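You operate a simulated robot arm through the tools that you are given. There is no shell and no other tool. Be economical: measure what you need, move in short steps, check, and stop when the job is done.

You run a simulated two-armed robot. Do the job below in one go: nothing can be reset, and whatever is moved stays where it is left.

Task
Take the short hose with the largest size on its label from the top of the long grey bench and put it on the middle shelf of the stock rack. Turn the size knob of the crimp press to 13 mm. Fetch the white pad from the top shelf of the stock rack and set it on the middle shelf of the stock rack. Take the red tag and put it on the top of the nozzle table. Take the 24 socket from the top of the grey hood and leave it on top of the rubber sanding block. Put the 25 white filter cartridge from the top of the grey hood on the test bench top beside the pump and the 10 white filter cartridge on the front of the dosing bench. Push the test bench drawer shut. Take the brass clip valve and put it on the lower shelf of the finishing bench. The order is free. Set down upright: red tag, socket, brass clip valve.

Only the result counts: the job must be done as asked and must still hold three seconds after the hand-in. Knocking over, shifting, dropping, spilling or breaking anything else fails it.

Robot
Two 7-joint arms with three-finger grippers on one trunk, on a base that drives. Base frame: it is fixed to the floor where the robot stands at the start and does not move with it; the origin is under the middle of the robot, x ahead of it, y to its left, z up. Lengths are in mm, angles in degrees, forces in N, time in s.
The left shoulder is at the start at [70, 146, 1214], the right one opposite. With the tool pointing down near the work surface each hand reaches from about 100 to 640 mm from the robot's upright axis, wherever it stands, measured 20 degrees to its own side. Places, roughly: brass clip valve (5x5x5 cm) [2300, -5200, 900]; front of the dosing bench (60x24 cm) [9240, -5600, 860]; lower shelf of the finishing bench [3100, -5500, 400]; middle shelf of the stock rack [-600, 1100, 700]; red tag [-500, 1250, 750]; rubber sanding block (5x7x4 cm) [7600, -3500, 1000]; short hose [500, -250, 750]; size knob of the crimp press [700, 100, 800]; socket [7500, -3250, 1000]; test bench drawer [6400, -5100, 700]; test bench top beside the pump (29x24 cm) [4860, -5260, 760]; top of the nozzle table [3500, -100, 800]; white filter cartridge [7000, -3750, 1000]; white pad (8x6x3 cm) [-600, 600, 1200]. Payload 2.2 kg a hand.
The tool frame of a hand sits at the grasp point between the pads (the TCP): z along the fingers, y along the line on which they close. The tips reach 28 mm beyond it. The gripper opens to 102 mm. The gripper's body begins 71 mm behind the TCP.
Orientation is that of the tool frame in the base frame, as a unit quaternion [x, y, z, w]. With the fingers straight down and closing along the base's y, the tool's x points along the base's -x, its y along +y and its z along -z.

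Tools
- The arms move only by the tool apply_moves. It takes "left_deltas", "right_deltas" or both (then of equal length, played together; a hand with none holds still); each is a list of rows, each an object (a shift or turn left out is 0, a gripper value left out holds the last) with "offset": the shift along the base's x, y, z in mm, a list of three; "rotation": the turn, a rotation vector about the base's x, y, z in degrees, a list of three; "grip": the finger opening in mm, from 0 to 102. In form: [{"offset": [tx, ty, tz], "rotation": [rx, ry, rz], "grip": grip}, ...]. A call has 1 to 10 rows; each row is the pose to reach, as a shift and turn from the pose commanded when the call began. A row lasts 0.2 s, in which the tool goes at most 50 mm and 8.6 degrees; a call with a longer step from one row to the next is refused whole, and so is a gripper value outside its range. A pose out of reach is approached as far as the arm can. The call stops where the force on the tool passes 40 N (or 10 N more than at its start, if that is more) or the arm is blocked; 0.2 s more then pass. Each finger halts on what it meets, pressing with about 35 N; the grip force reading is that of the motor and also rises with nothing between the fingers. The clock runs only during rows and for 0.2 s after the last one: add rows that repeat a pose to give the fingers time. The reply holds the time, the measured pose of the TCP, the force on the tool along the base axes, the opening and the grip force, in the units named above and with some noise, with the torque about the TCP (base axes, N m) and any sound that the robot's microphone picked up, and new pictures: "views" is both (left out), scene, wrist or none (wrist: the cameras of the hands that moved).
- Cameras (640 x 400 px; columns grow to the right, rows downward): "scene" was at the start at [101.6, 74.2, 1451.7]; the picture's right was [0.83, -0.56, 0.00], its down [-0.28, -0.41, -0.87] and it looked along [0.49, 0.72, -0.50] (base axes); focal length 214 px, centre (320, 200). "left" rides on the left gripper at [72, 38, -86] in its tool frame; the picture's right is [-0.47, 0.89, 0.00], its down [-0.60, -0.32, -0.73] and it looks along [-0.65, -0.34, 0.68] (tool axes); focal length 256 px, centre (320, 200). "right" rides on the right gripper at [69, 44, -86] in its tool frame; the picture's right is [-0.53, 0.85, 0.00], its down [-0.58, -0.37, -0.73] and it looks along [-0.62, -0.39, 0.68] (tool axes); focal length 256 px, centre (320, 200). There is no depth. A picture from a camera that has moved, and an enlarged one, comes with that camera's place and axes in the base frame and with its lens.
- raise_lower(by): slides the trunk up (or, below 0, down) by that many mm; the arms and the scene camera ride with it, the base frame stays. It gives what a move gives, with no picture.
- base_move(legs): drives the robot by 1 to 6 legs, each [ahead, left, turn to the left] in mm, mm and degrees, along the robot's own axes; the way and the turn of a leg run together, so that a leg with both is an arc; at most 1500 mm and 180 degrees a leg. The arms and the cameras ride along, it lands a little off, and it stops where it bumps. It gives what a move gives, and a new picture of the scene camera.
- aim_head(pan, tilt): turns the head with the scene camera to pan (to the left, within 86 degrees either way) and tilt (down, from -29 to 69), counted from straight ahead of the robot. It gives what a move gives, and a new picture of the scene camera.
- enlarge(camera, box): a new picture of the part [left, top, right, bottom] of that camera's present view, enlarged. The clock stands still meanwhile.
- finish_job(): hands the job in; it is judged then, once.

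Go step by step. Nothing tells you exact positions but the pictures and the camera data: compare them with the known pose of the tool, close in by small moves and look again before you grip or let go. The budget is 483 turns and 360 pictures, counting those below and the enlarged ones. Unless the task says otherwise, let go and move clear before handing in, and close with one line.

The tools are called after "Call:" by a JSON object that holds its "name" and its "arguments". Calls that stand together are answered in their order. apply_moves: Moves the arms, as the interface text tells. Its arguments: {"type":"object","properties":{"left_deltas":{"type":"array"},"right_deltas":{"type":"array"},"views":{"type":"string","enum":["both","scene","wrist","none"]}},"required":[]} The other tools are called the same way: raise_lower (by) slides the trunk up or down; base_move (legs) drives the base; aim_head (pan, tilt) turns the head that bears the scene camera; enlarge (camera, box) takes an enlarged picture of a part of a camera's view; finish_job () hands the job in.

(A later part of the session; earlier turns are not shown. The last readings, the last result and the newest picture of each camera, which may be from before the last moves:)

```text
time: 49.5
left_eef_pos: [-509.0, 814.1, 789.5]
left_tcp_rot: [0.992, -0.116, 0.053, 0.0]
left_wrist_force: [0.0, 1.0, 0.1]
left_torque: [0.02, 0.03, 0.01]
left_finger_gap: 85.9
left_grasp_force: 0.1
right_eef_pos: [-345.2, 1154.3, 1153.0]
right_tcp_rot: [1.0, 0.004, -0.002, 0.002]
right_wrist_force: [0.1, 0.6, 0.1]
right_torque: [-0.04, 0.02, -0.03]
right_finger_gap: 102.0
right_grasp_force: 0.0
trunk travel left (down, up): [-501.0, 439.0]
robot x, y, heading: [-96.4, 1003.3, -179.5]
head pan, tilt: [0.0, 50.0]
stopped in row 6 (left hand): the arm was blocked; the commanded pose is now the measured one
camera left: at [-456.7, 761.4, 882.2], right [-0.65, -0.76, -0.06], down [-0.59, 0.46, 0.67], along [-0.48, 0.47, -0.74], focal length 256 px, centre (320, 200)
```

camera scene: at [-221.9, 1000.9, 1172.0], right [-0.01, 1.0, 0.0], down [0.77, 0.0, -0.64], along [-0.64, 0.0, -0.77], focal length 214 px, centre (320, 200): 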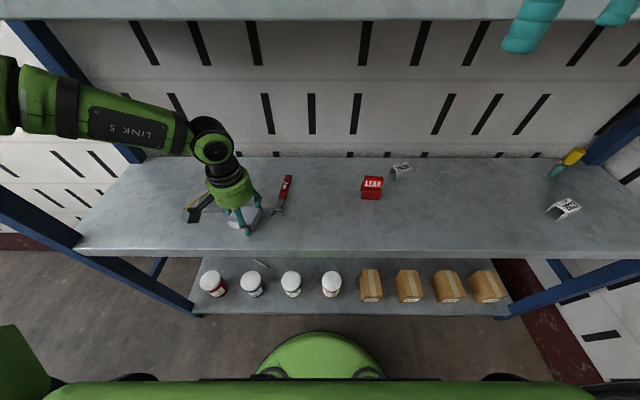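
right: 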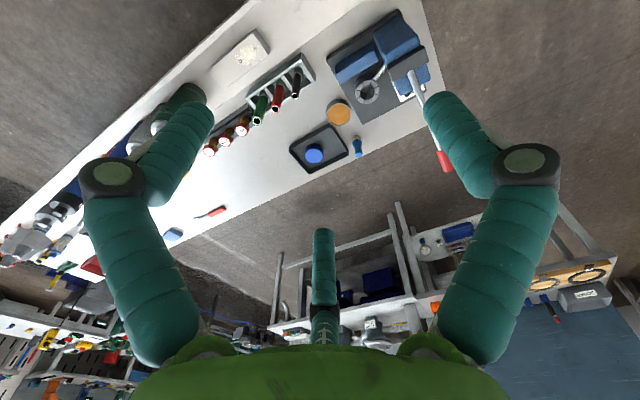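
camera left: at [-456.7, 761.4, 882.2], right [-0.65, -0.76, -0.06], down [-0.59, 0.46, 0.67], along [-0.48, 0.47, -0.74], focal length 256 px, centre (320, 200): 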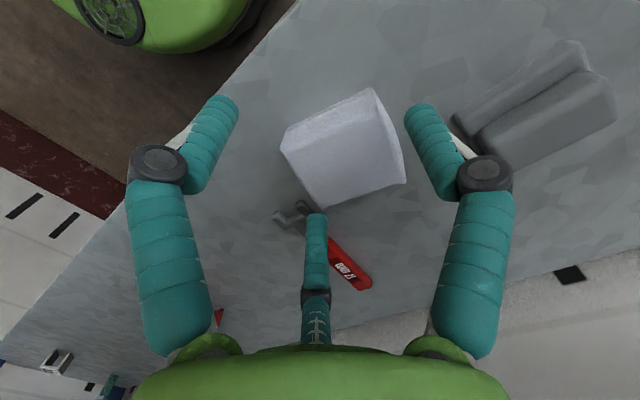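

Call:
{"name": "apply_moves", "arguments": {"left_deltas": [{"offset": [30, 0, -8]}, {"offset": [70, 0, -8]}, {"offset": [110, 0, 0]}, {"offset": [150, 0, 0]}, {"offset": [190, 0, 0]}]}}

```text
time: 50.7
left_eef_pos: [-376.4, 819.0, 803.8]
left_tcp_rot: [0.993, -0.113, 0.041, -0.001]
left_wrist_force: [-0.2, 0.2, 0.0]
left_torque: [0.02, -0.02, 0.03]
left_finger_gap: 85.9
left_grasp_force: 0.1
left hand out of reach, approached as far as the arm can: row 4, 5
right_eef_pos: [-344.2, 1153.5, 1152.2]
right_tcp_rot: [1.0, 0.003, -0.002, 0.002]
right_wrist_force: [-0.6, 0.4, 0.2]
right_torque: [-0.03, -0.03, 0.02]
right_finger_gap: 102.1
right_grasp_force: 0.1
trunk travel left (down, up): [-501.0, 439.0]
robot x, y, heading: [-93.9, 1003.0, -179.6]
head pan, tilt: [0.0, 50.0]
camera scene: at [-222.5, 1002.3, 1171.7], right [0.0, 1.0, 0.0], down [0.77, 0.0, -0.64], along [-0.64, 0.0, -0.77], focal length 214 px, centre (320, 200)
camera left: at [-320.5, 766.4, 895.0], right [-0.65, -0.76, -0.05], down [-0.57, 0.45, 0.68], along [-0.5, 0.47, -0.73], focal length 256 px, centre (320, 200)
```

scene: 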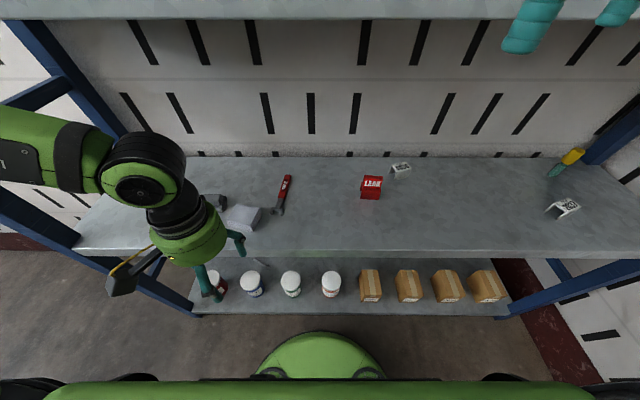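
left: 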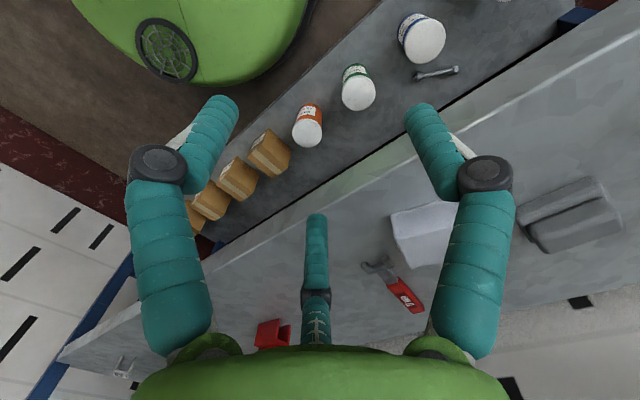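

Call:
{"name": "enlarge", "arguments": {"camera": "scene", "box": [330, 140, 450, 215]}}

Call:
{"name": "enlarge", "arguments": {"camera": "scene", "box": [520, 130, 640, 225]}}

```text
5.33 times, centred on (390, 178) of scene
camera zoom: at [-222.5, 1002.3, 1171.7], right [0.0, 1.0, 0.0], down [0.77, 0.0, -0.64], along [-0.64, 0.0, -0.77], focal length 1144 px, centre (-53, 320)
```

zoom: 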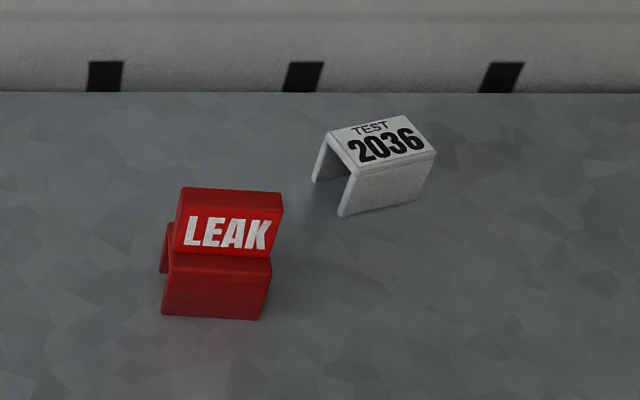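

```text
4.21 times, centred on (580, 178) of scene
camera zoom: at [-222.5, 1002.3, 1171.7], right [0.0, 1.0, 0.0], down [0.77, 0.0, -0.64], along [-0.64, 0.0, -0.77], focal length 903 px, centre (-775, 295)
```

zoom: 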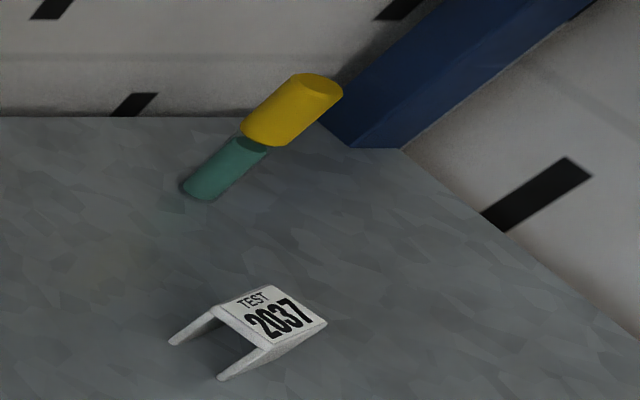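

Pad placed. Next, the hose and press: I drive around to the far (front) side of the bench.

Call:
{"name": "base_move", "arguments": {"legs": [[-300, 0, 0], [0, 220, 0], [-1250, 0, 0], [0, 850, 0]]}}

Call:
{"name": "raise_lower", "arguments": {"by": 250}}

Call:
{"name": "aim_head", "arguments": {"pan": 0, "tilt": 45}}

```text
time: 64.0
left_eef_pos: [1167.6, -246.0, 803.8]
left_tcp_rot: [0.993, -0.114, 0.04, -0.002]
left_wrist_force: [-0.4, 0.2, 0.8]
left_torque: [0.01, 0.04, -0.03]
left_finger_gap: 86.2
left_grasp_force: 0.1
right_eef_pos: [1199.2, 90.5, 1151.7]
right_tcp_rot: [1.0, 0.002, -0.002, 0.002]
right_wrist_force: [0.3, 0.0, 0.0]
right_torque: [0.01, 0.0, 0.01]
right_finger_gap: 101.8
right_grasp_force: 0.0
trunk travel left (down, up): [-501.0, 439.0]
robot x, y, heading: [1447.7, -62.5, -179.5]
head pan, tilt: [0.0, 50.0]
camera scene: at [1321.6, -61.9, 1171.8], right [0.0, 1.0, 0.0], down [0.77, 0.0, -0.64], along [-0.64, 0.0, -0.77], focal length 214 px, centre (320, 200)
```

scene: 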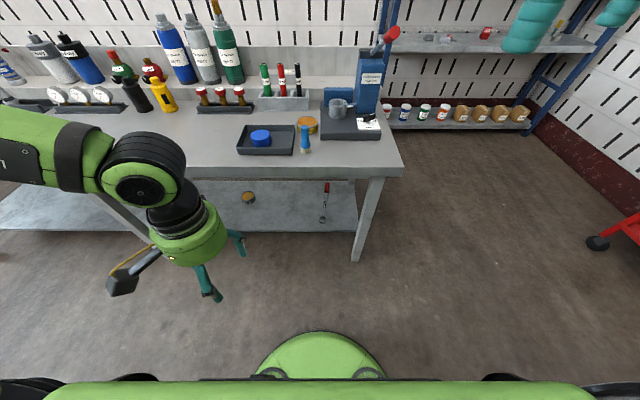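

```text
time: 66.5
left_eef_pos: [1168.6, -244.8, 1054.5]
left_tcp_rot: [0.993, -0.114, 0.04, -0.001]
left_wrist_force: [-0.2, -0.1, 0.7]
left_torque: [-0.02, -0.01, 0.0]
left_finger_gap: 85.7
left_grasp_force: 0.0
right_eef_pos: [1200.3, 89.4, 1401.8]
right_tcp_rot: [1.0, 0.002, -0.001, 0.003]
right_wrist_force: [-0.6, -0.9, -0.3]
right_torque: [-0.01, 0.0, 0.0]
right_finger_gap: 101.9
right_grasp_force: 0.0
trunk travel left (down, up): [-751.0, 189.0]
robot x, y, heading: [1448.5, -60.0, -179.9]
head pan, tilt: [0.0, 50.0]
```

```text
time: 67.2
left_eef_pos: [1168.2, -245.7, 1054.0]
left_tcp_rot: [0.993, -0.113, 0.04, -0.001]
left_wrist_force: [0.2, 0.6, 1.9]
left_torque: [0.02, -0.01, 0.0]
left_finger_gap: 86.2
left_grasp_force: 0.2
right_eef_pos: [1199.8, 89.9, 1401.4]
right_tcp_rot: [1.0, 0.003, -0.001, 0.002]
right_wrist_force: [0.8, 0.0, 0.1]
right_torque: [0.02, -0.03, 0.04]
right_finger_gap: 102.0
right_grasp_force: 0.1
trunk travel left (down, up): [-751.0, 189.0]
robot x, y, heading: [1451.7, -62.2, -179.9]
head pan, tilt: [0.0, 45.0]
camera scene: at [1317.2, -61.9, 1428.6], right [0.0, 1.0, 0.0], down [0.71, 0.0, -0.71], along [-0.71, 0.0, -0.71], focal length 214 px, centre (320, 200)
```

scene: 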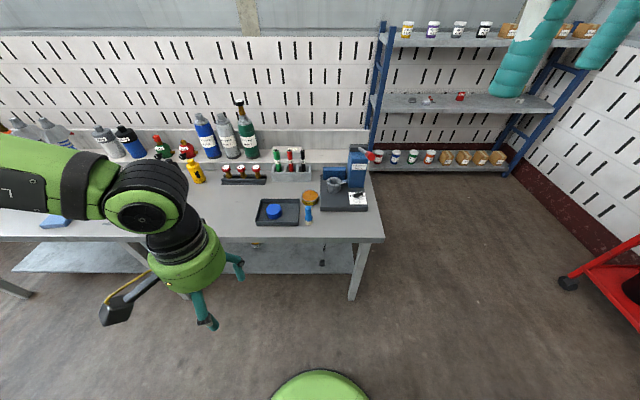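

Call:
{"name": "enlarge", "arguments": {"camera": "scene", "box": [215, 135, 385, 235]}}

```text
3.76 times, centred on (300, 185) of scene
camera zoom: at [1317.2, -61.9, 1428.6], right [0.0, 1.0, 0.0], down [0.71, 0.0, -0.71], along [-0.71, 0.0, -0.71], focal length 807 px, centre (395, 256)
```

zoom: 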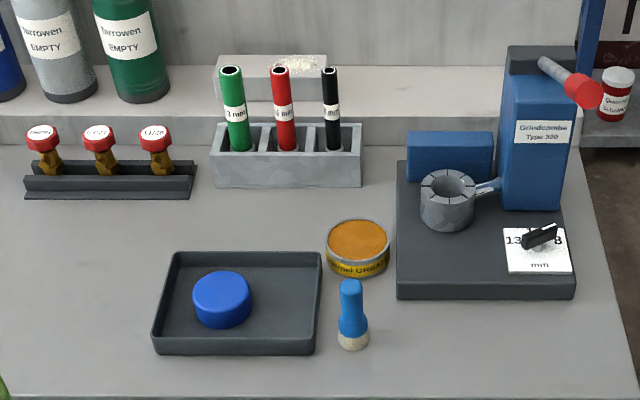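

Call:
{"name": "base_move", "arguments": {"legs": [[250, 0, 0]]}}

Call:
{"name": "enlarge", "arguments": {"camera": "scene", "box": [235, 100, 345, 180]}}

Call:
{"name": "enlarge", "arguments": {"camera": "scene", "box": [320, 130, 420, 230]}}

```text
time: 69.0
left_eef_pos: [920.2, -244.8, 1053.9]
left_tcp_rot: [0.993, -0.115, 0.04, -0.001]
left_wrist_force: [0.1, -0.3, 0.6]
left_torque: [-0.03, 0.02, 0.0]
left_finger_gap: 86.3
left_grasp_force: 0.1
right_eef_pos: [953.8, 89.6, 1402.9]
right_tcp_rot: [1.0, 0.003, -0.003, 0.001]
right_wrist_force: [-0.3, -0.1, 0.8]
right_torque: [0.02, 0.02, 0.02]
right_finger_gap: 101.8
right_grasp_force: 0.1
trunk travel left (down, up): [-751.0, 189.0]
robot x, y, heading: [1199.0, -63.0, -179.7]
head pan, tilt: [0.0, 45.0]
camera scene: at [1070.8, -62.6, 1428.9], right [0.0, 1.0, 0.0], down [0.71, 0.0, -0.71], along [-0.71, 0.0, -0.71], focal length 214 px, centre (320, 200)
```

scene: 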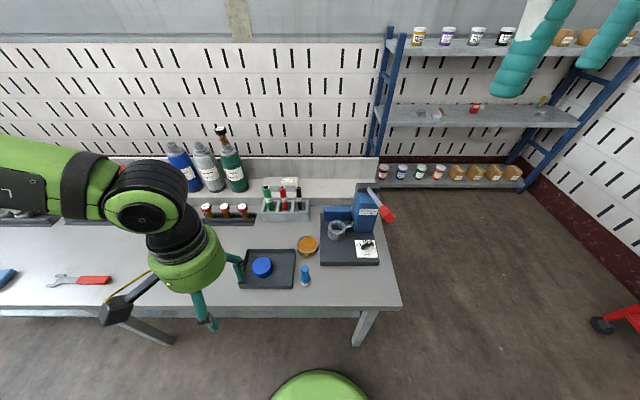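

```text
5.00 times, centred on (290, 140) of scene
camera zoom: at [1070.8, -62.6, 1428.9], right [0.0, 1.0, 0.0], down [0.71, 0.0, -0.71], along [-0.71, 0.0, -0.71], focal length 1072 px, centre (470, 500)
```

zoom: 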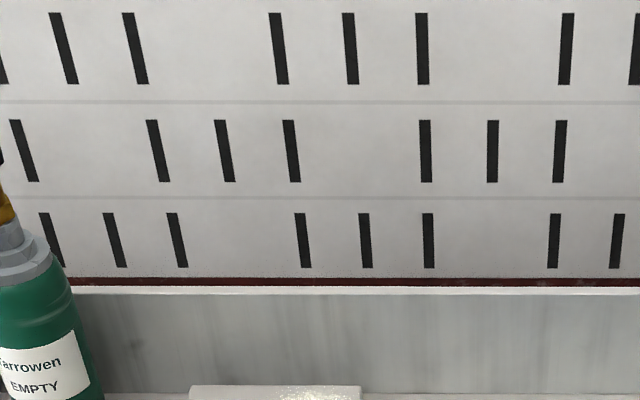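

```text
4.00 times, centred on (370, 180) of scene
camera zoom: at [1070.8, -62.6, 1428.9], right [0.0, 1.0, 0.0], down [0.71, 0.0, -0.71], along [-0.71, 0.0, -0.71], focal length 858 px, centre (120, 280)
```

zoom: 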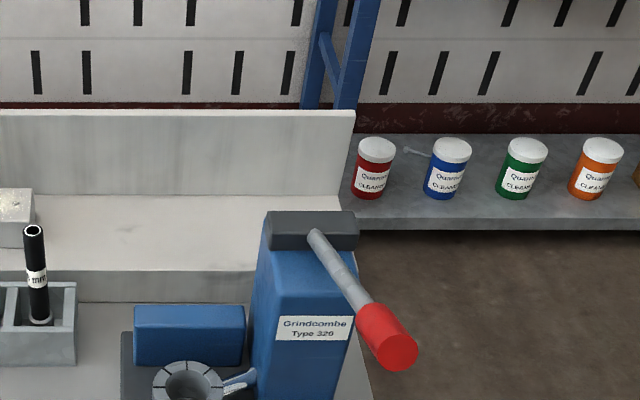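

Call:
{"name": "enlarge", "arguments": {"camera": "scene", "box": [250, 180, 320, 225]}}

Call:
{"name": "enlarge", "arguments": {"camera": "scene", "box": [320, 220, 400, 275]}}

```text
8.89 times, centred on (285, 202) of scene
camera zoom: at [1070.8, -62.6, 1428.9], right [0.0, 1.0, 0.0], down [0.71, 0.0, -0.71], along [-0.71, 0.0, -0.71], focal length 1906 px, centre (631, 178)
```

zoom: 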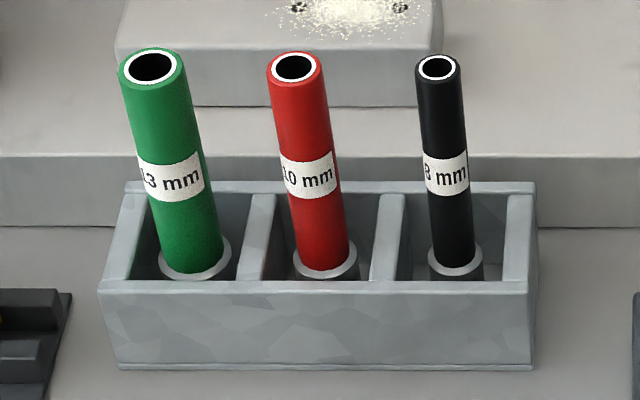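

```text
7.27 times, centred on (360, 248) of scene
camera zoom: at [1070.8, -62.6, 1428.9], right [0.0, 1.0, 0.0], down [0.71, 0.0, -0.71], along [-0.71, 0.0, -0.71], focal length 1560 px, centre (29, -146)
```

zoom: 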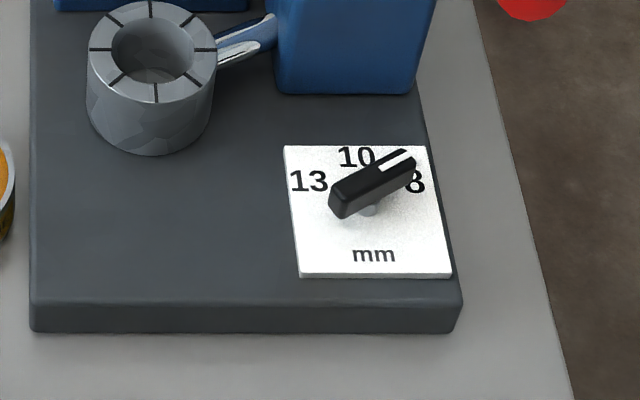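

Green hose is 13 mm (largest), and the knob presently points at 8. The press handle hangs above the knob, so I'll approach tilted with the right hand, keeping the left hand out of the way.

Call:
{"name": "apply_moves", "arguments": {"right_deltas": [{"offset": [-15, -15, -42], "rotation": [0, 8, 0]}, {"offset": [-30, -30, -84], "rotation": [0, 16, 0]}, {"offset": [-45, -45, -126], "rotation": [0, 24, 0]}, {"offset": [-60, -60, -168], "rotation": [0, 32, 0]}, {"offset": [-75, -75, -205], "rotation": [0, 40, 0]}, {"offset": [-85, -85, -245], "rotation": [0, 48, 0]}], "left_deltas": [{"offset": [10, -25, 0]}, {"offset": [20, -50, 0]}, {"offset": [30, -75, 0]}, {"offset": [40, -100, 0]}, {"offset": [50, -125, 0]}, {"offset": [50, -150, 0]}]}}

```text
time: 70.4
left_eef_pos: [957.0, -406.8, 1057.0]
left_tcp_rot: [0.992, -0.115, 0.042, -0.003]
left_wrist_force: [-1.0, 0.0, 1.6]
left_torque: [0.03, -0.02, 0.0]
left_finger_gap: 86.0
left_grasp_force: 0.1
left hand out of reach, approached as far as the arm can: row 1, 2, 3, 4, 5, 6
right_eef_pos: [847.5, -24.9, 1172.5]
right_tcp_rot: [0.913, 0.003, -0.407, -0.001]
right_wrist_force: [-0.3, -1.2, -1.1]
right_torque: [0.04, -0.01, -0.05]
right_finger_gap: 101.7
right_grasp_force: 0.1
right hand out of reach, approached as far as the arm can: row 5, 6
trunk travel left (down, up): [-751.0, 189.0]
robot x, y, heading: [1201.0, -62.4, -180.0]
head pan, tilt: [0.0, 45.0]
camera scene: at [1068.1, -65.9, 1428.7], right [0.0, 1.0, 0.0], down [0.71, 0.0, -0.71], along [-0.71, 0.0, -0.71], focal length 214 px, centre (320, 200)
camera right: at [956.5, -70.3, 1178.1], right [-0.35, -0.85, 0.39], down [0.16, 0.36, 0.92], along [-0.92, 0.39, 0.01], focal length 256 px, centre (320, 200)
camera left: at [1011.3, -459.0, 1147.4], right [-0.65, -0.76, -0.05], down [-0.57, 0.45, 0.68], along [-0.49, 0.48, -0.73], focal length 256 px, centre (320, 200)
```

scene: 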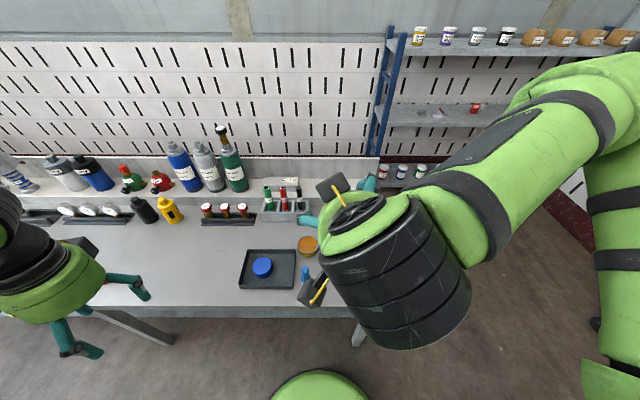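
right: 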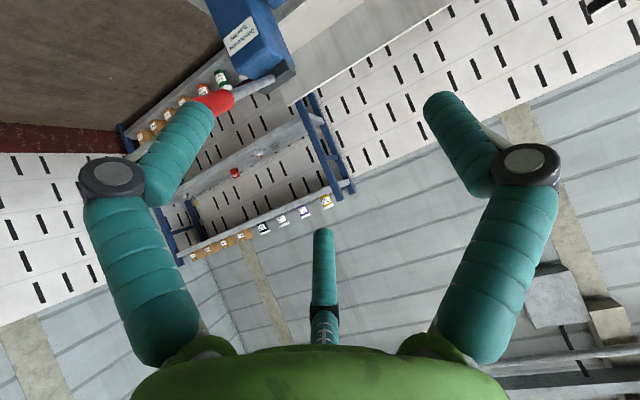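
left: 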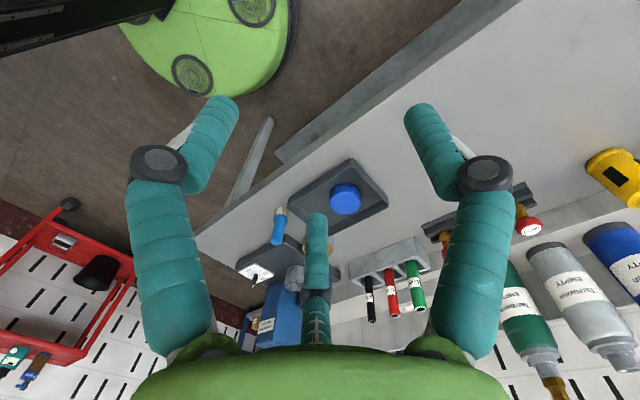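

Call:
{"name": "apply_moves", "arguments": {"right_deltas": [{"offset": [0, 0, -35], "rotation": [0, 0, -8]}, {"offset": [0, -10, -75], "rotation": [0, 0, -16]}, {"offset": [-10, -20, -115], "rotation": [0, 0, -24]}, {"offset": [-20, -20, -155], "rotation": [0, 0, -32]}, {"offset": [-30, -20, -195], "rotation": [0, 0, -40]}, {"offset": [-40, -20, -230], "rotation": [0, 0, -46]}], "views": "both"}}

```text
time: 71.8
left_eef_pos: [955.7, -403.9, 1057.2]
left_tcp_rot: [0.992, -0.115, 0.042, -0.002]
left_wrist_force: [-0.3, -0.1, -0.3]
left_torque: [0.0, -0.04, 0.0]
left_finger_gap: 85.9
left_grasp_force: 0.0
right_eef_pos: [806.1, -42.1, 941.8]
right_tcp_rot: [0.841, -0.355, -0.376, -0.159]
right_wrist_force: [1.0, -0.1, -0.1]
right_torque: [0.01, 0.01, -0.01]
right_finger_gap: 101.8
right_grasp_force: 0.1
trunk travel left (down, up): [-751.0, 189.0]
robot x, y, heading: [1197.2, -57.3, -179.7]
head pan, tilt: [0.0, 45.0]
camera scene: at [1067.5, -62.7, 1428.6], right [0.0, 1.0, 0.0], down [0.71, 0.0, -0.71], along [-0.71, 0.0, -0.71], focal length 214 px, centre (320, 200)
camera right: at [851.3, -152.6, 948.6], right [-0.85, -0.33, 0.4], down [0.37, 0.14, 0.92], along [-0.36, 0.93, 0.01], focal length 256 px, centre (320, 200)
```

scene: 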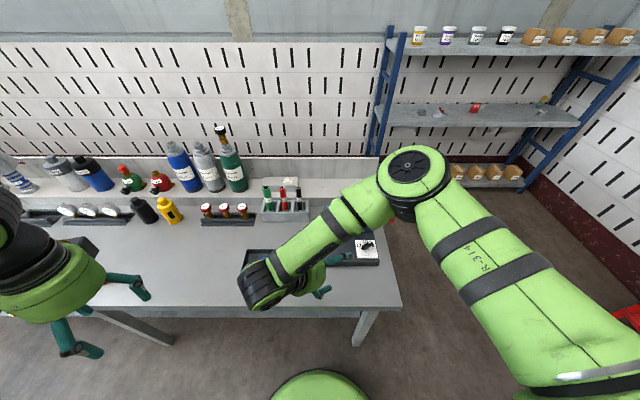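
right: 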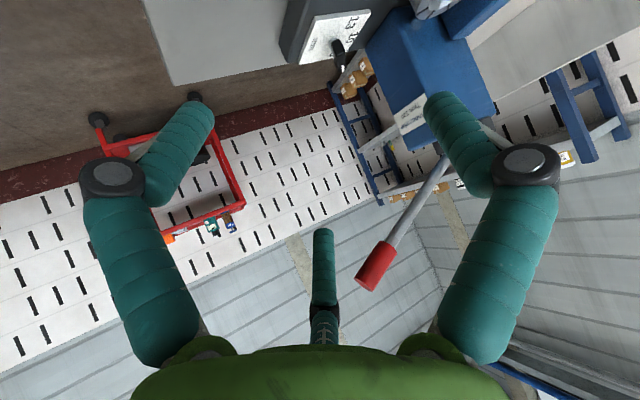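

Call:
{"name": "apply_moves", "arguments": {"right_deltas": [{"offset": [0, 0, 10], "rotation": [0, 0, 8]}, {"offset": [0, 0, 10], "rotation": [0, 0, 16]}, {"offset": [0, 10, 10], "rotation": [0, 0, 24], "grip": 50}, {"offset": [0, 20, 0], "rotation": [0, 0, 32], "grip": 0}, {"offset": [-10, 40, -10], "rotation": [0, 0, 40], "grip": 0}, {"offset": [-30, 60, -20], "rotation": [0, 0, 46]}, {"offset": [-46, 70, -30], "rotation": [0, 0, 46]}], "views": "both"}}

```text
time: 73.4
left_eef_pos: [956.4, -402.8, 1058.1]
left_tcp_rot: [0.993, -0.115, 0.041, -0.001]
left_wrist_force: [-0.3, 0.3, 0.2]
left_torque: [0.0, 0.01, -0.01]
left_finger_gap: 86.0
left_grasp_force: 0.1
right_eef_pos: [761.5, 27.0, 910.8]
right_tcp_rot: [0.913, 0.003, -0.408, 0.0]
right_wrist_force: [-0.4, 0.8, -0.3]
right_torque: [0.0, 0.03, 0.02]
right_finger_gap: 2.2
right_grasp_force: 31.5
trunk travel left (down, up): [-751.0, 189.0]
robot x, y, heading: [1199.9, -61.5, -180.3]
head pan, tilt: [0.0, 45.0]
camera scene: at [1067.9, -62.5, 1428.6], right [0.0, 1.0, 0.0], down [0.71, 0.0, -0.71], along [-0.71, 0.0, -0.71], focal length 214 px, centre (320, 200)
camera right: at [870.7, -15.6, 918.2], right [-0.35, -0.85, 0.4], down [0.16, 0.36, 0.92], along [-0.92, 0.38, 0.01], focal length 256 px, centre (320, 200)
```

scene: 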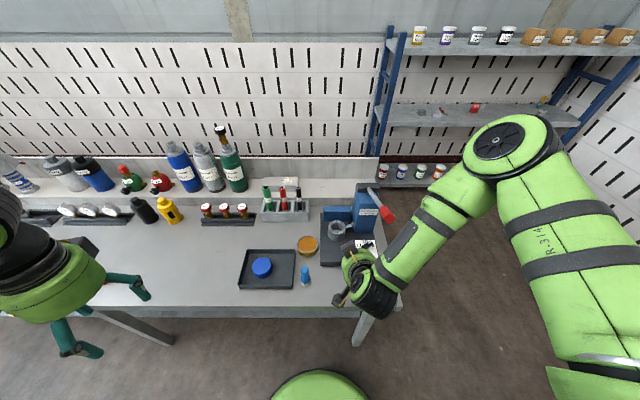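
right: 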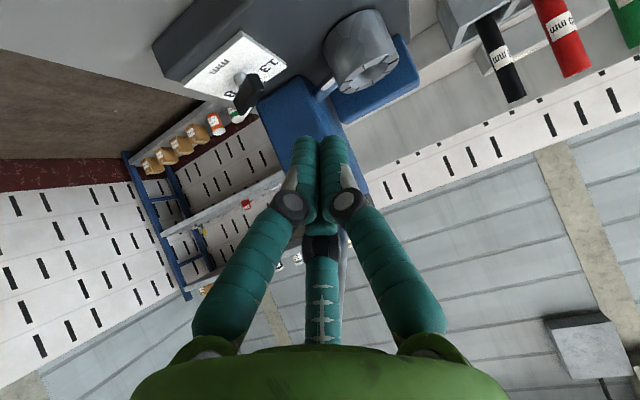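

Call:
{"name": "enlarge", "arguments": {"camera": "right", "box": [150, 20, 310, 120]}}

Call:
{"name": "enlarge", "arguments": {"camera": "scene", "box": [320, 200, 480, 300]}}

```text
4.00 times, centred on (230, 70) of right
camera zoom: at [870.7, -15.6, 918.2], right [-0.35, -0.85, 0.4], down [0.16, 0.36, 0.92], along [-0.92, 0.38, 0.01], focal length 1024 px, centre (680, 720)
```

zoom: 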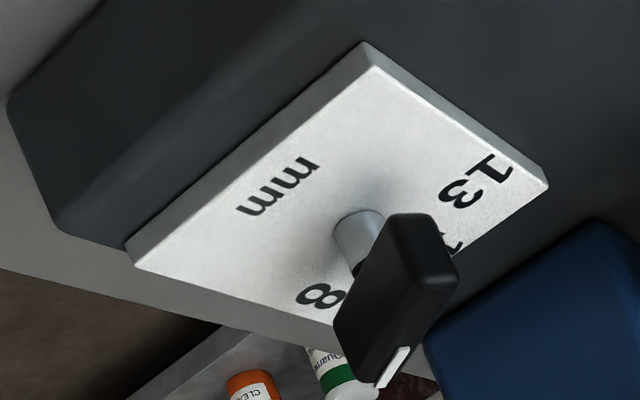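

```text
4.00 times, centred on (400, 250) of scene
camera zoom: at [1067.9, -62.5, 1428.6], right [0.0, 1.0, 0.0], down [0.71, 0.0, -0.71], along [-0.71, 0.0, -0.71], focal length 858 px, centre (0, 0)
```

zoom: 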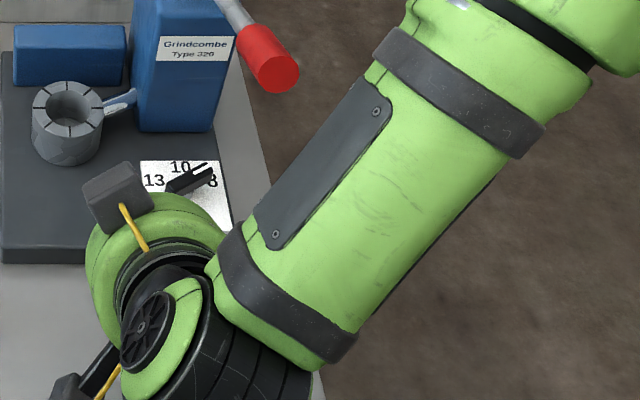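

Call:
{"name": "apply_moves", "arguments": {"right_deltas": [{"offset": [-15, 10, -20]}, {"offset": [-30, 20, -40]}, {"offset": [-50, 28, -60]}, {"offset": [-65, 28, -75]}], "views": "both"}}

Call:
{"name": "enlarge", "arguments": {"camera": "right", "box": [200, 40, 440, 190]}}

Call:
{"name": "enlarge", "arguments": {"camera": "scene", "box": [320, 200, 480, 300]}}

```text
time: 74.4
left_eef_pos: [954.8, -403.2, 1057.4]
left_tcp_rot: [0.993, -0.114, 0.041, -0.002]
left_wrist_force: [0.8, 0.3, 1.0]
left_torque: [0.02, -0.01, 0.0]
left_finger_gap: 86.3
left_grasp_force: 0.0
right_eef_pos: [693.6, 50.1, 841.7]
right_tcp_rot: [0.914, 0.002, -0.406, -0.002]
right_wrist_force: [0.5, -0.3, 0.6]
right_torque: [0.02, -0.01, -0.01]
right_finger_gap: 2.2
right_grasp_force: 31.5
right hand out of reach, approached as far as the arm can: row 3, 4
trunk travel left (down, up): [-751.0, 189.0]
robot x, y, heading: [1198.5, -64.4, -179.7]
head pan, tilt: [0.0, 45.0]
camera scene: at [1067.6, -62.6, 1428.6], right [0.0, 1.0, 0.0], down [0.71, 0.0, -0.71], along [-0.71, 0.0, -0.71], focal length 214 px, centre (320, 200)
camera right: at [803.1, 5.2, 847.9], right [-0.36, -0.85, 0.39], down [0.16, 0.36, 0.92], along [-0.92, 0.39, 0.0], focal length 256 px, centre (320, 200)
```

scene: 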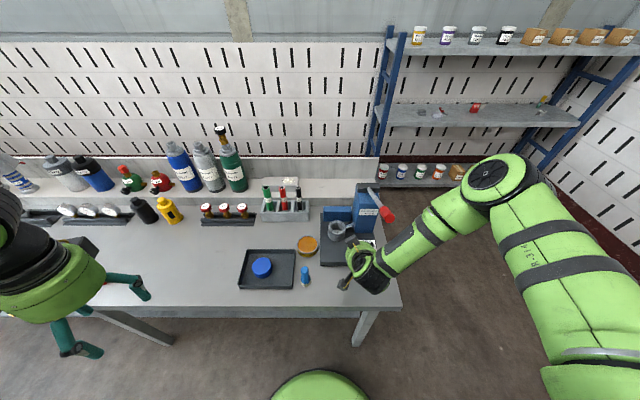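
right: 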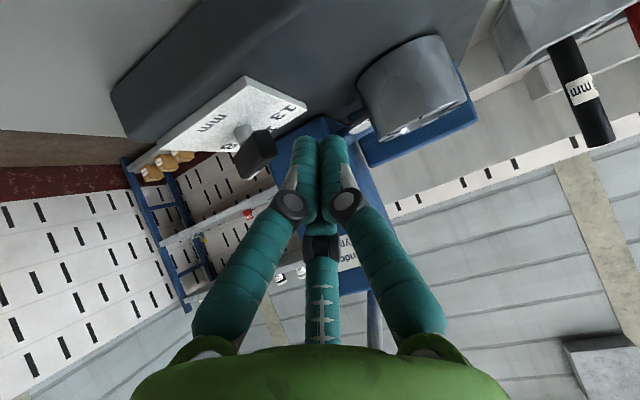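

```text
2.67 times, centred on (320, 115) of right
camera zoom: at [803.1, 5.2, 847.9], right [-0.36, -0.85, 0.39], down [0.16, 0.36, 0.92], along [-0.92, 0.39, 0.0], focal length 683 px, centre (320, 427)
```

zoom: 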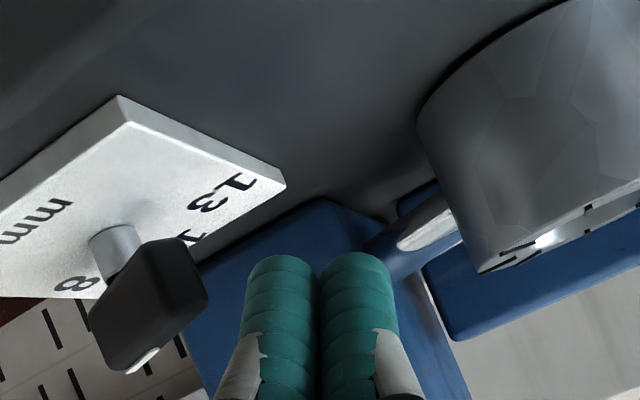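

```text
4.00 times, centred on (400, 250) of scene
camera zoom: at [1067.6, -62.6, 1428.6], right [0.0, 1.0, 0.0], down [0.71, 0.0, -0.71], along [-0.71, 0.0, -0.71], focal length 858 px, centre (0, 0)
```

zoom: 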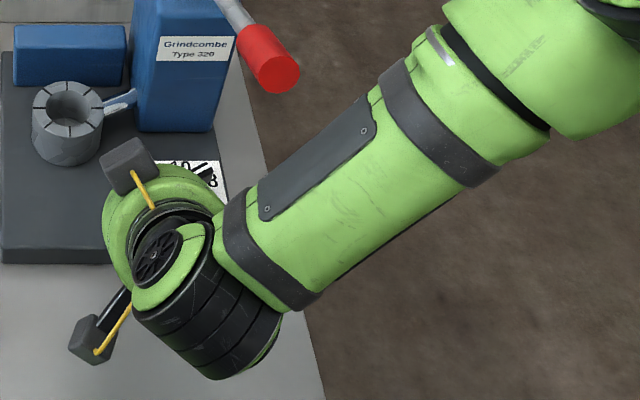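

Call:
{"name": "apply_moves", "arguments": {"right_deltas": [{"offset": [40, 0, 10]}, {"offset": [70, 0, 20]}], "views": "none"}}

Call:
{"name": "base_move", "arguments": {"legs": [[55, 0, 0]]}}

```text
time: 75.0
left_eef_pos: [956.3, -401.7, 1057.3]
left_tcp_rot: [0.993, -0.114, 0.042, -0.001]
left_wrist_force: [0.5, -0.8, -0.2]
left_torque: [-0.01, -0.06, 0.03]
left_finger_gap: 86.1
left_grasp_force: 0.0
right_eef_pos: [763.5, 44.7, 865.5]
right_tcp_rot: [0.913, 0.002, -0.408, -0.003]
right_wrist_force: [1.0, -0.1, 0.0]
right_torque: [0.03, -0.03, 0.0]
right_finger_gap: 1.8
right_grasp_force: 31.6
right hand out of reach, approached as far as the arm can: row 1, 2
trunk travel left (down, up): [-751.0, 189.0]
robot x, y, heading: [1201.6, -62.9, -179.4]
head pan, tilt: [0.0, 45.0]
```

```text
time: 76.0
left_eef_pos: [905.9, -403.4, 1057.9]
left_tcp_rot: [0.993, -0.115, 0.039, -0.001]
left_wrist_force: [0.4, -0.1, -0.3]
left_torque: [0.01, 0.0, 0.01]
left_finger_gap: 86.0
left_grasp_force: 0.0
right_eef_pos: [712.3, 45.3, 866.5]
right_tcp_rot: [0.913, 0.001, -0.409, -0.002]
right_wrist_force: [-0.2, -0.1, 0.9]
right_torque: [-0.02, 0.0, 0.02]
right_finger_gap: 2.1
right_grasp_force: 31.5
trunk travel left (down, up): [-751.0, 189.0]
robot x, y, heading: [1142.8, -60.3, -180.0]
head pan, tilt: [0.0, 45.0]
camera scene: at [1018.1, -62.9, 1429.1], right [0.0, 1.0, 0.0], down [0.71, 0.0, -0.71], along [-0.71, 0.0, -0.71], focal length 214 px, centre (320, 200)
```

scene: 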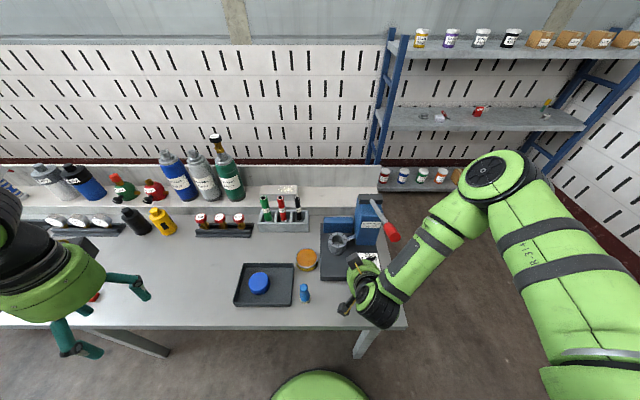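

Call:
{"name": "apply_moves", "arguments": {"right_deltas": [{"offset": [-10, 5, -20]}, {"offset": [-20, 10, -40]}], "views": "wrist"}}

```text
time: 76.6
left_eef_pos: [902.7, -404.5, 1057.0]
left_tcp_rot: [0.993, -0.115, 0.042, -0.002]
left_wrist_force: [0.7, 0.2, 0.3]
left_torque: [0.0, -0.04, -0.01]
left_finger_gap: 86.0
left_grasp_force: 0.1
right_eef_pos: [685.0, 37.8, 833.7]
right_tcp_rot: [0.915, 0.001, -0.404, -0.006]
right_wrist_force: [-0.8, -0.7, -0.3]
right_torque: [0.06, -0.01, -0.01]
right_finger_gap: 2.1
right_grasp_force: 31.5
right hand out of reach, approached as far as the arm can: row 1, 2
trunk travel left (down, up): [-751.0, 189.0]
robot x, y, heading: [1145.4, -59.3, -179.6]
head pan, tilt: [0.0, 45.0]
camera right: at [794.0, -8.0, 840.8], right [-0.36, -0.85, 0.38], down [0.15, 0.35, 0.92], along [-0.92, 0.39, 0.0], focal length 256 px, centre (320, 200)
```

right: 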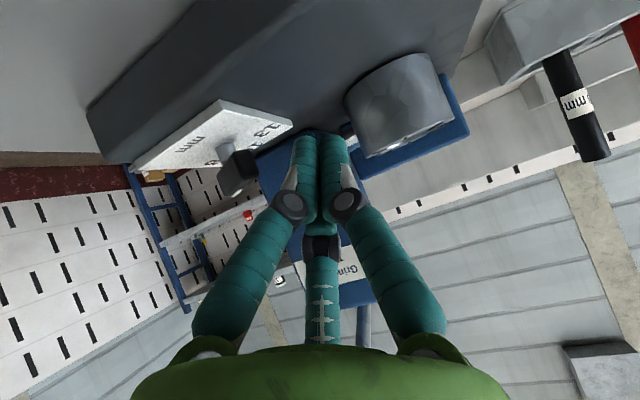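

Call:
{"name": "apply_moves", "arguments": {"right_deltas": [{"offset": [10, 5, 40]}, {"offset": [25, 10, 80]}, {"offset": [40, 15, 120]}], "views": "none"}}

Call:
{"name": "raise_lower", "arguments": {"by": -120}}

Call:
{"name": "apply_moves", "arguments": {"right_deltas": [{"offset": [-10, 4, -5]}, {"offset": [-20, 8, -10]}], "views": "both"}}

```text
time: 77.4
left_eef_pos: [903.2, -404.1, 1057.0]
left_tcp_rot: [0.993, -0.115, 0.04, -0.002]
left_wrist_force: [0.5, -0.3, -0.5]
left_torque: [0.01, 0.04, 0.01]
left_finger_gap: 85.7
left_grasp_force: 0.1
right_eef_pos: [727.0, 53.2, 955.4]
right_tcp_rot: [0.913, 0.002, -0.408, -0.002]
right_wrist_force: [-0.8, -0.4, 0.3]
right_torque: [0.03, 0.0, -0.02]
right_finger_gap: 2.2
right_grasp_force: 31.2
trunk travel left (down, up): [-751.0, 189.0]
robot x, y, heading: [1141.3, -57.9, -179.8]
head pan, tilt: [0.0, 45.0]
```

```text
time: 78.9
left_eef_pos: [902.7, -403.7, 937.5]
left_tcp_rot: [0.993, -0.115, 0.042, -0.002]
left_wrist_force: [0.9, -0.3, 0.4]
left_torque: [-0.02, 0.02, -0.01]
left_finger_gap: 86.0
left_grasp_force: 0.1
right_eef_pos: [727.1, 52.4, 834.7]
right_tcp_rot: [0.913, 0.002, -0.407, -0.002]
right_wrist_force: [1.1, -1.1, -0.2]
right_torque: [0.04, -0.03, 0.01]
right_finger_gap: 2.1
right_grasp_force: 31.7
trunk travel left (down, up): [-631.0, 309.0]
robot x, y, heading: [1143.0, -61.3, -179.7]
head pan, tilt: [0.0, 45.0]
```

```text
time: 79.5
left_eef_pos: [902.6, -403.8, 938.3]
left_tcp_rot: [0.993, -0.114, 0.042, -0.002]
left_wrist_force: [0.8, 0.4, 0.0]
left_torque: [0.0, -0.05, 0.01]
left_finger_gap: 86.0
left_grasp_force: 0.0
right_eef_pos: [705.7, 60.8, 824.3]
right_tcp_rot: [0.913, 0.002, -0.407, -0.001]
right_wrist_force: [0.8, 0.1, -0.2]
right_torque: [0.01, 0.01, -0.02]
right_finger_gap: 1.8
right_grasp_force: 30.9
trunk travel left (down, up): [-631.0, 309.0]
robot x, y, heading: [1145.2, -62.3, -179.8]
head pan, tilt: [0.0, 45.0]
camera scene: at [1014.3, -62.5, 1308.7], right [0.0, 1.0, 0.0], down [0.71, 0.0, -0.71], along [-0.71, 0.0, -0.71], focal length 214 px, centre (320, 200)
camera right: at [814.6, 16.2, 830.8], right [-0.36, -0.85, 0.39], down [0.16, 0.36, 0.92], along [-0.92, 0.39, 0.0], focal length 256 px, centre (320, 200)
```

scene: 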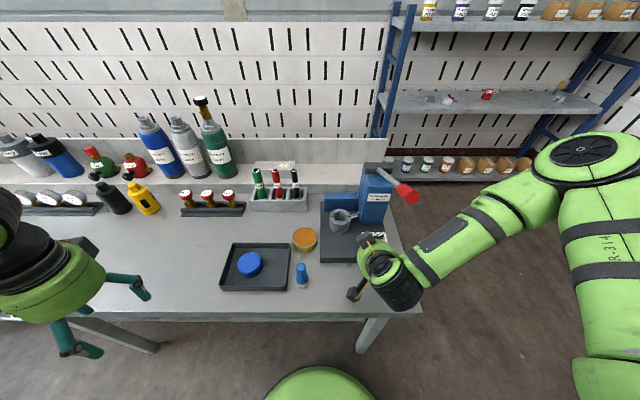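
right: 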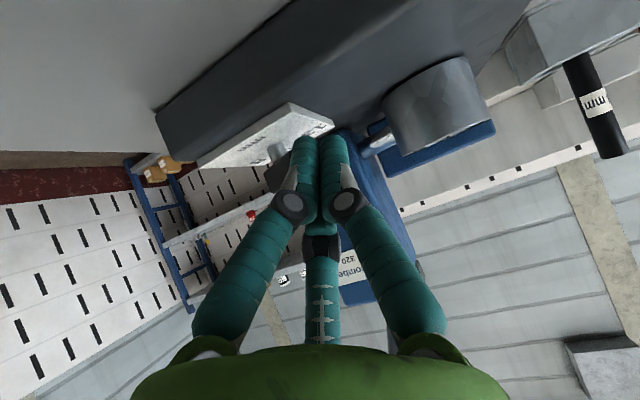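

Call:
{"name": "enlarge", "arguments": {"camera": "right", "box": [190, 80, 390, 205]}}

Call:
{"name": "enlarge", "arguments": {"camera": "scene", "box": [330, 205, 430, 270]}}

```text
3.20 times, centred on (290, 142) of right
camera zoom: at [814.6, 16.2, 830.8], right [-0.36, -0.85, 0.39], down [0.16, 0.36, 0.92], along [-0.92, 0.39, 0.0], focal length 819 px, centre (416, 384)
```

zoom: 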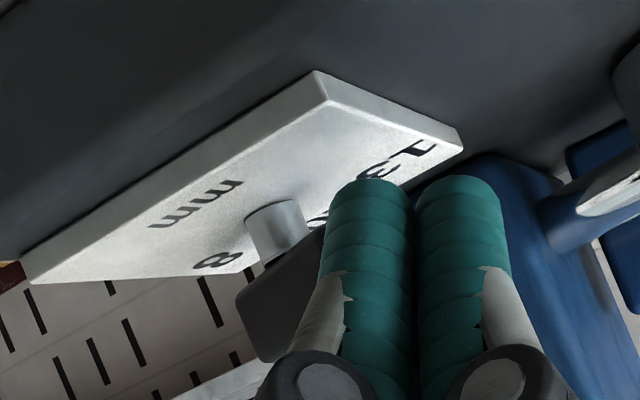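

```text
6.15 times, centred on (380, 238) of scene
camera zoom: at [1014.3, -62.5, 1308.7], right [0.0, 1.0, 0.0], down [0.71, 0.0, -0.71], along [-0.71, 0.0, -0.71], focal length 1320 px, centre (-49, -31)
```

zoom: 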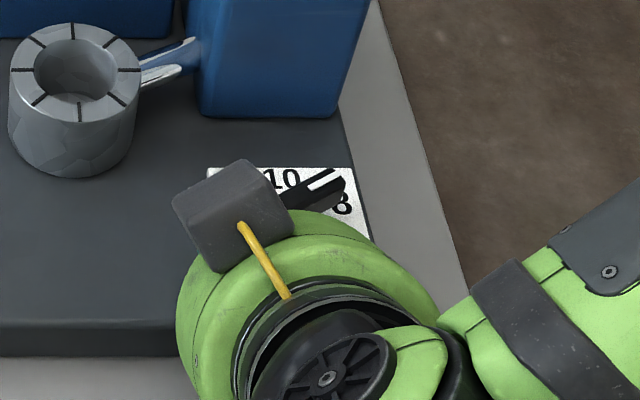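

Call:
{"name": "apply_moves", "arguments": {"right_deltas": [{"offset": [-9, 0, -5]}, {"offset": [-17, 0, -10]}, {"offset": [-14, 7, -10]}, {"offset": [-11, 14, -10]}, {"offset": [-8, 20, -10]}], "views": "wrist"}}

Call:
{"name": "enlarge", "arguments": {"camera": "scene", "box": [330, 205, 430, 270]}}

```text
time: 80.7
left_eef_pos: [902.9, -402.4, 937.5]
left_tcp_rot: [0.993, -0.114, 0.041, -0.002]
left_wrist_force: [-0.5, -1.5, 0.4]
left_torque: [0.03, 0.0, 0.0]
left_finger_gap: 85.8
left_grasp_force: 0.0
right_eef_pos: [697.6, 82.2, 813.5]
right_tcp_rot: [0.913, 0.0, -0.408, -0.004]
right_wrist_force: [0.2, -1.0, 0.6]
right_torque: [0.0, -0.01, 0.02]
right_finger_gap: 2.0
right_grasp_force: 31.0
trunk travel left (down, up): [-631.0, 309.0]
robot x, y, heading: [1145.6, -63.6, -179.8]
head pan, tilt: [0.0, 45.0]
camera right: at [806.1, 36.6, 820.9], right [-0.36, -0.85, 0.39], down [0.16, 0.36, 0.92], along [-0.92, 0.39, 0.01], focal length 256 px, centre (320, 200)
```

right: 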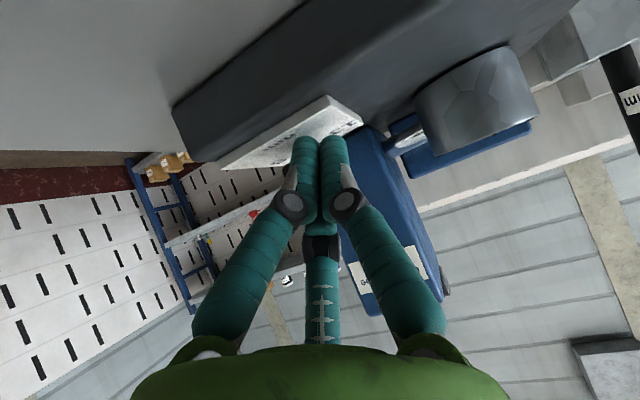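

```text
6.15 times, centred on (380, 238) of scene
camera zoom: at [1014.2, -62.7, 1308.7], right [0.0, 1.0, 0.0], down [0.71, 0.0, -0.71], along [-0.71, 0.0, -0.71], focal length 1320 px, centre (-49, -31)
```

zoom: 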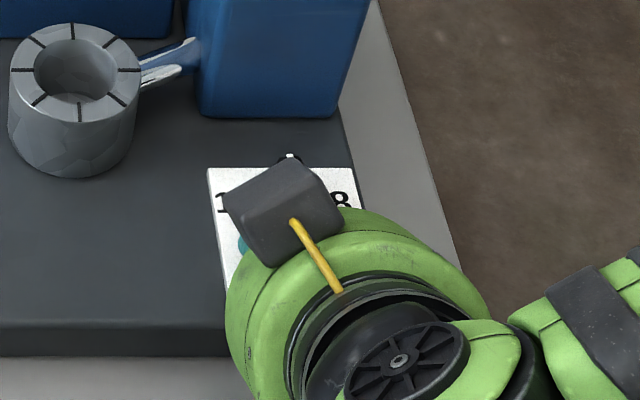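

Call:
{"name": "apply_moves", "arguments": {"right_deltas": [{"offset": [2, 6, 0]}, {"offset": [4, 12, 0]}, {"offset": [6, 18, 0]}], "views": "none"}}

Call:
{"name": "enlarge", "arguments": {"camera": "scene", "box": [330, 205, 430, 270]}}

```text
time: 81.5
left_eef_pos: [902.6, -405.0, 937.6]
left_tcp_rot: [0.992, -0.115, 0.043, -0.003]
left_wrist_force: [-0.2, 0.4, 0.1]
left_torque: [0.02, 0.01, 0.03]
left_finger_gap: 85.9
left_grasp_force: 0.1
right_eef_pos: [703.2, 98.9, 815.0]
right_tcp_rot: [0.914, 0.001, -0.406, -0.004]
right_wrist_force: [-0.1, 0.6, -0.3]
right_torque: [0.01, 0.0, -0.02]
right_finger_gap: 2.2
right_grasp_force: 31.3
trunk travel left (down, up): [-631.0, 309.0]
robot x, y, heading: [1145.9, -61.3, -179.8]
head pan, tilt: [0.0, 45.0]
```

```text
6.15 times, centred on (380, 238) of scene
camera zoom: at [1014.5, -63.6, 1308.6], right [0.0, 1.0, 0.0], down [0.71, 0.0, -0.71], along [-0.71, 0.0, -0.71], focal length 1320 px, centre (-49, -31)
```

zoom: 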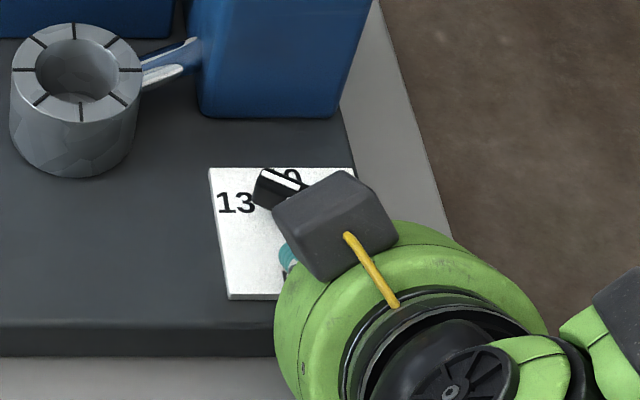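

Call:
{"name": "apply_moves", "arguments": {"right_deltas": [{"offset": [10, -8, 5]}, {"offset": [40, -8, 20]}, {"offset": [80, -10, 40]}], "views": "none"}}

Call:
{"name": "enlarge", "arguments": {"camera": "scene", "box": [340, 215, 400, 255]}}

```text
time: 82.3
left_eef_pos: [901.7, -405.2, 936.4]
left_tcp_rot: [0.993, -0.115, 0.041, -0.002]
left_wrist_force: [0.4, -0.3, -0.2]
left_torque: [0.04, -0.01, 0.0]
left_finger_gap: 85.7
left_grasp_force: 0.0
right_eef_pos: [734.7, 68.2, 823.8]
right_tcp_rot: [0.914, 0.003, -0.407, -0.003]
right_wrist_force: [0.3, -1.0, 0.6]
right_torque: [0.03, 0.01, -0.01]
right_finger_gap: 2.0
right_grasp_force: 31.6
right hand out of reach, approached as far as the arm can: row 2, 3
trunk travel left (down, up): [-631.0, 309.0]
robot x, y, heading: [1145.8, -62.8, -179.8]
head pan, tilt: [0.0, 45.0]
```

```text
10.00 times, centred on (370, 235) of scene
camera zoom: at [1013.8, -64.4, 1308.6], right [0.0, 1.0, 0.0], down [0.71, 0.0, -0.71], along [-0.71, 0.0, -0.71], focal length 2145 px, centre (-180, -150)
```

zoom: 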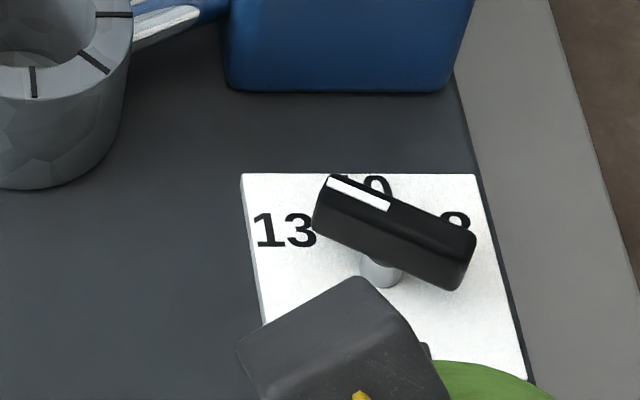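

Call:
{"name": "apply_moves", "arguments": {"right_deltas": [{"offset": [20, -20, 30]}, {"offset": [40, -40, 60]}, {"offset": [60, -60, 90]}, {"offset": [70, -70, 130]}], "views": "wrist"}}

Call:
{"name": "enlarge", "arguments": {"camera": "scene", "box": [340, 215, 400, 255]}}

```text
time: 83.3
left_eef_pos: [904.6, -403.6, 938.3]
left_tcp_rot: [0.993, -0.114, 0.04, -0.001]
left_wrist_force: [0.9, 0.1, -0.2]
left_torque: [0.01, 0.03, -0.03]
left_finger_gap: 85.8
left_grasp_force: 0.0
right_eef_pos: [780.2, -39.8, 953.3]
right_tcp_rot: [0.914, 0.002, -0.406, -0.003]
right_wrist_force: [-0.5, 1.0, 0.2]
right_torque: [0.02, -0.01, -0.01]
right_finger_gap: 2.0
right_grasp_force: 30.8
right hand out of reach, approached as far as the arm can: row 1, 2, 3, 4
trunk travel left (down, up): [-631.0, 309.0]
robot x, y, heading: [1142.4, -62.0, -179.7]
head pan, tilt: [0.0, 45.0]
camera right: at [889.7, -84.9, 960.6], right [-0.36, -0.85, 0.39], down [0.16, 0.36, 0.92], along [-0.92, 0.39, 0.01], focal length 256 px, centre (320, 200)
```

right: 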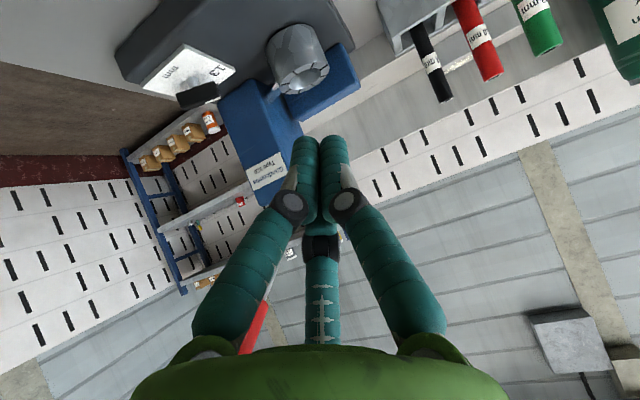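

```text
10.00 times, centred on (370, 235) of scene
camera zoom: at [1015.8, -63.1, 1308.7], right [0.0, 1.0, 0.0], down [0.71, 0.0, -0.71], along [-0.71, 0.0, -0.71], focal length 2145 px, centre (-180, -150)
```

zoom: 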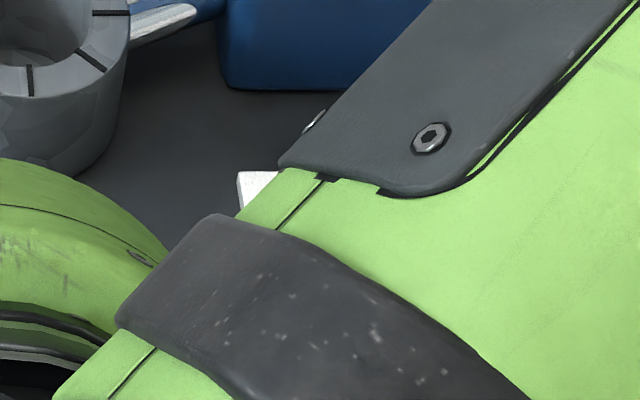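

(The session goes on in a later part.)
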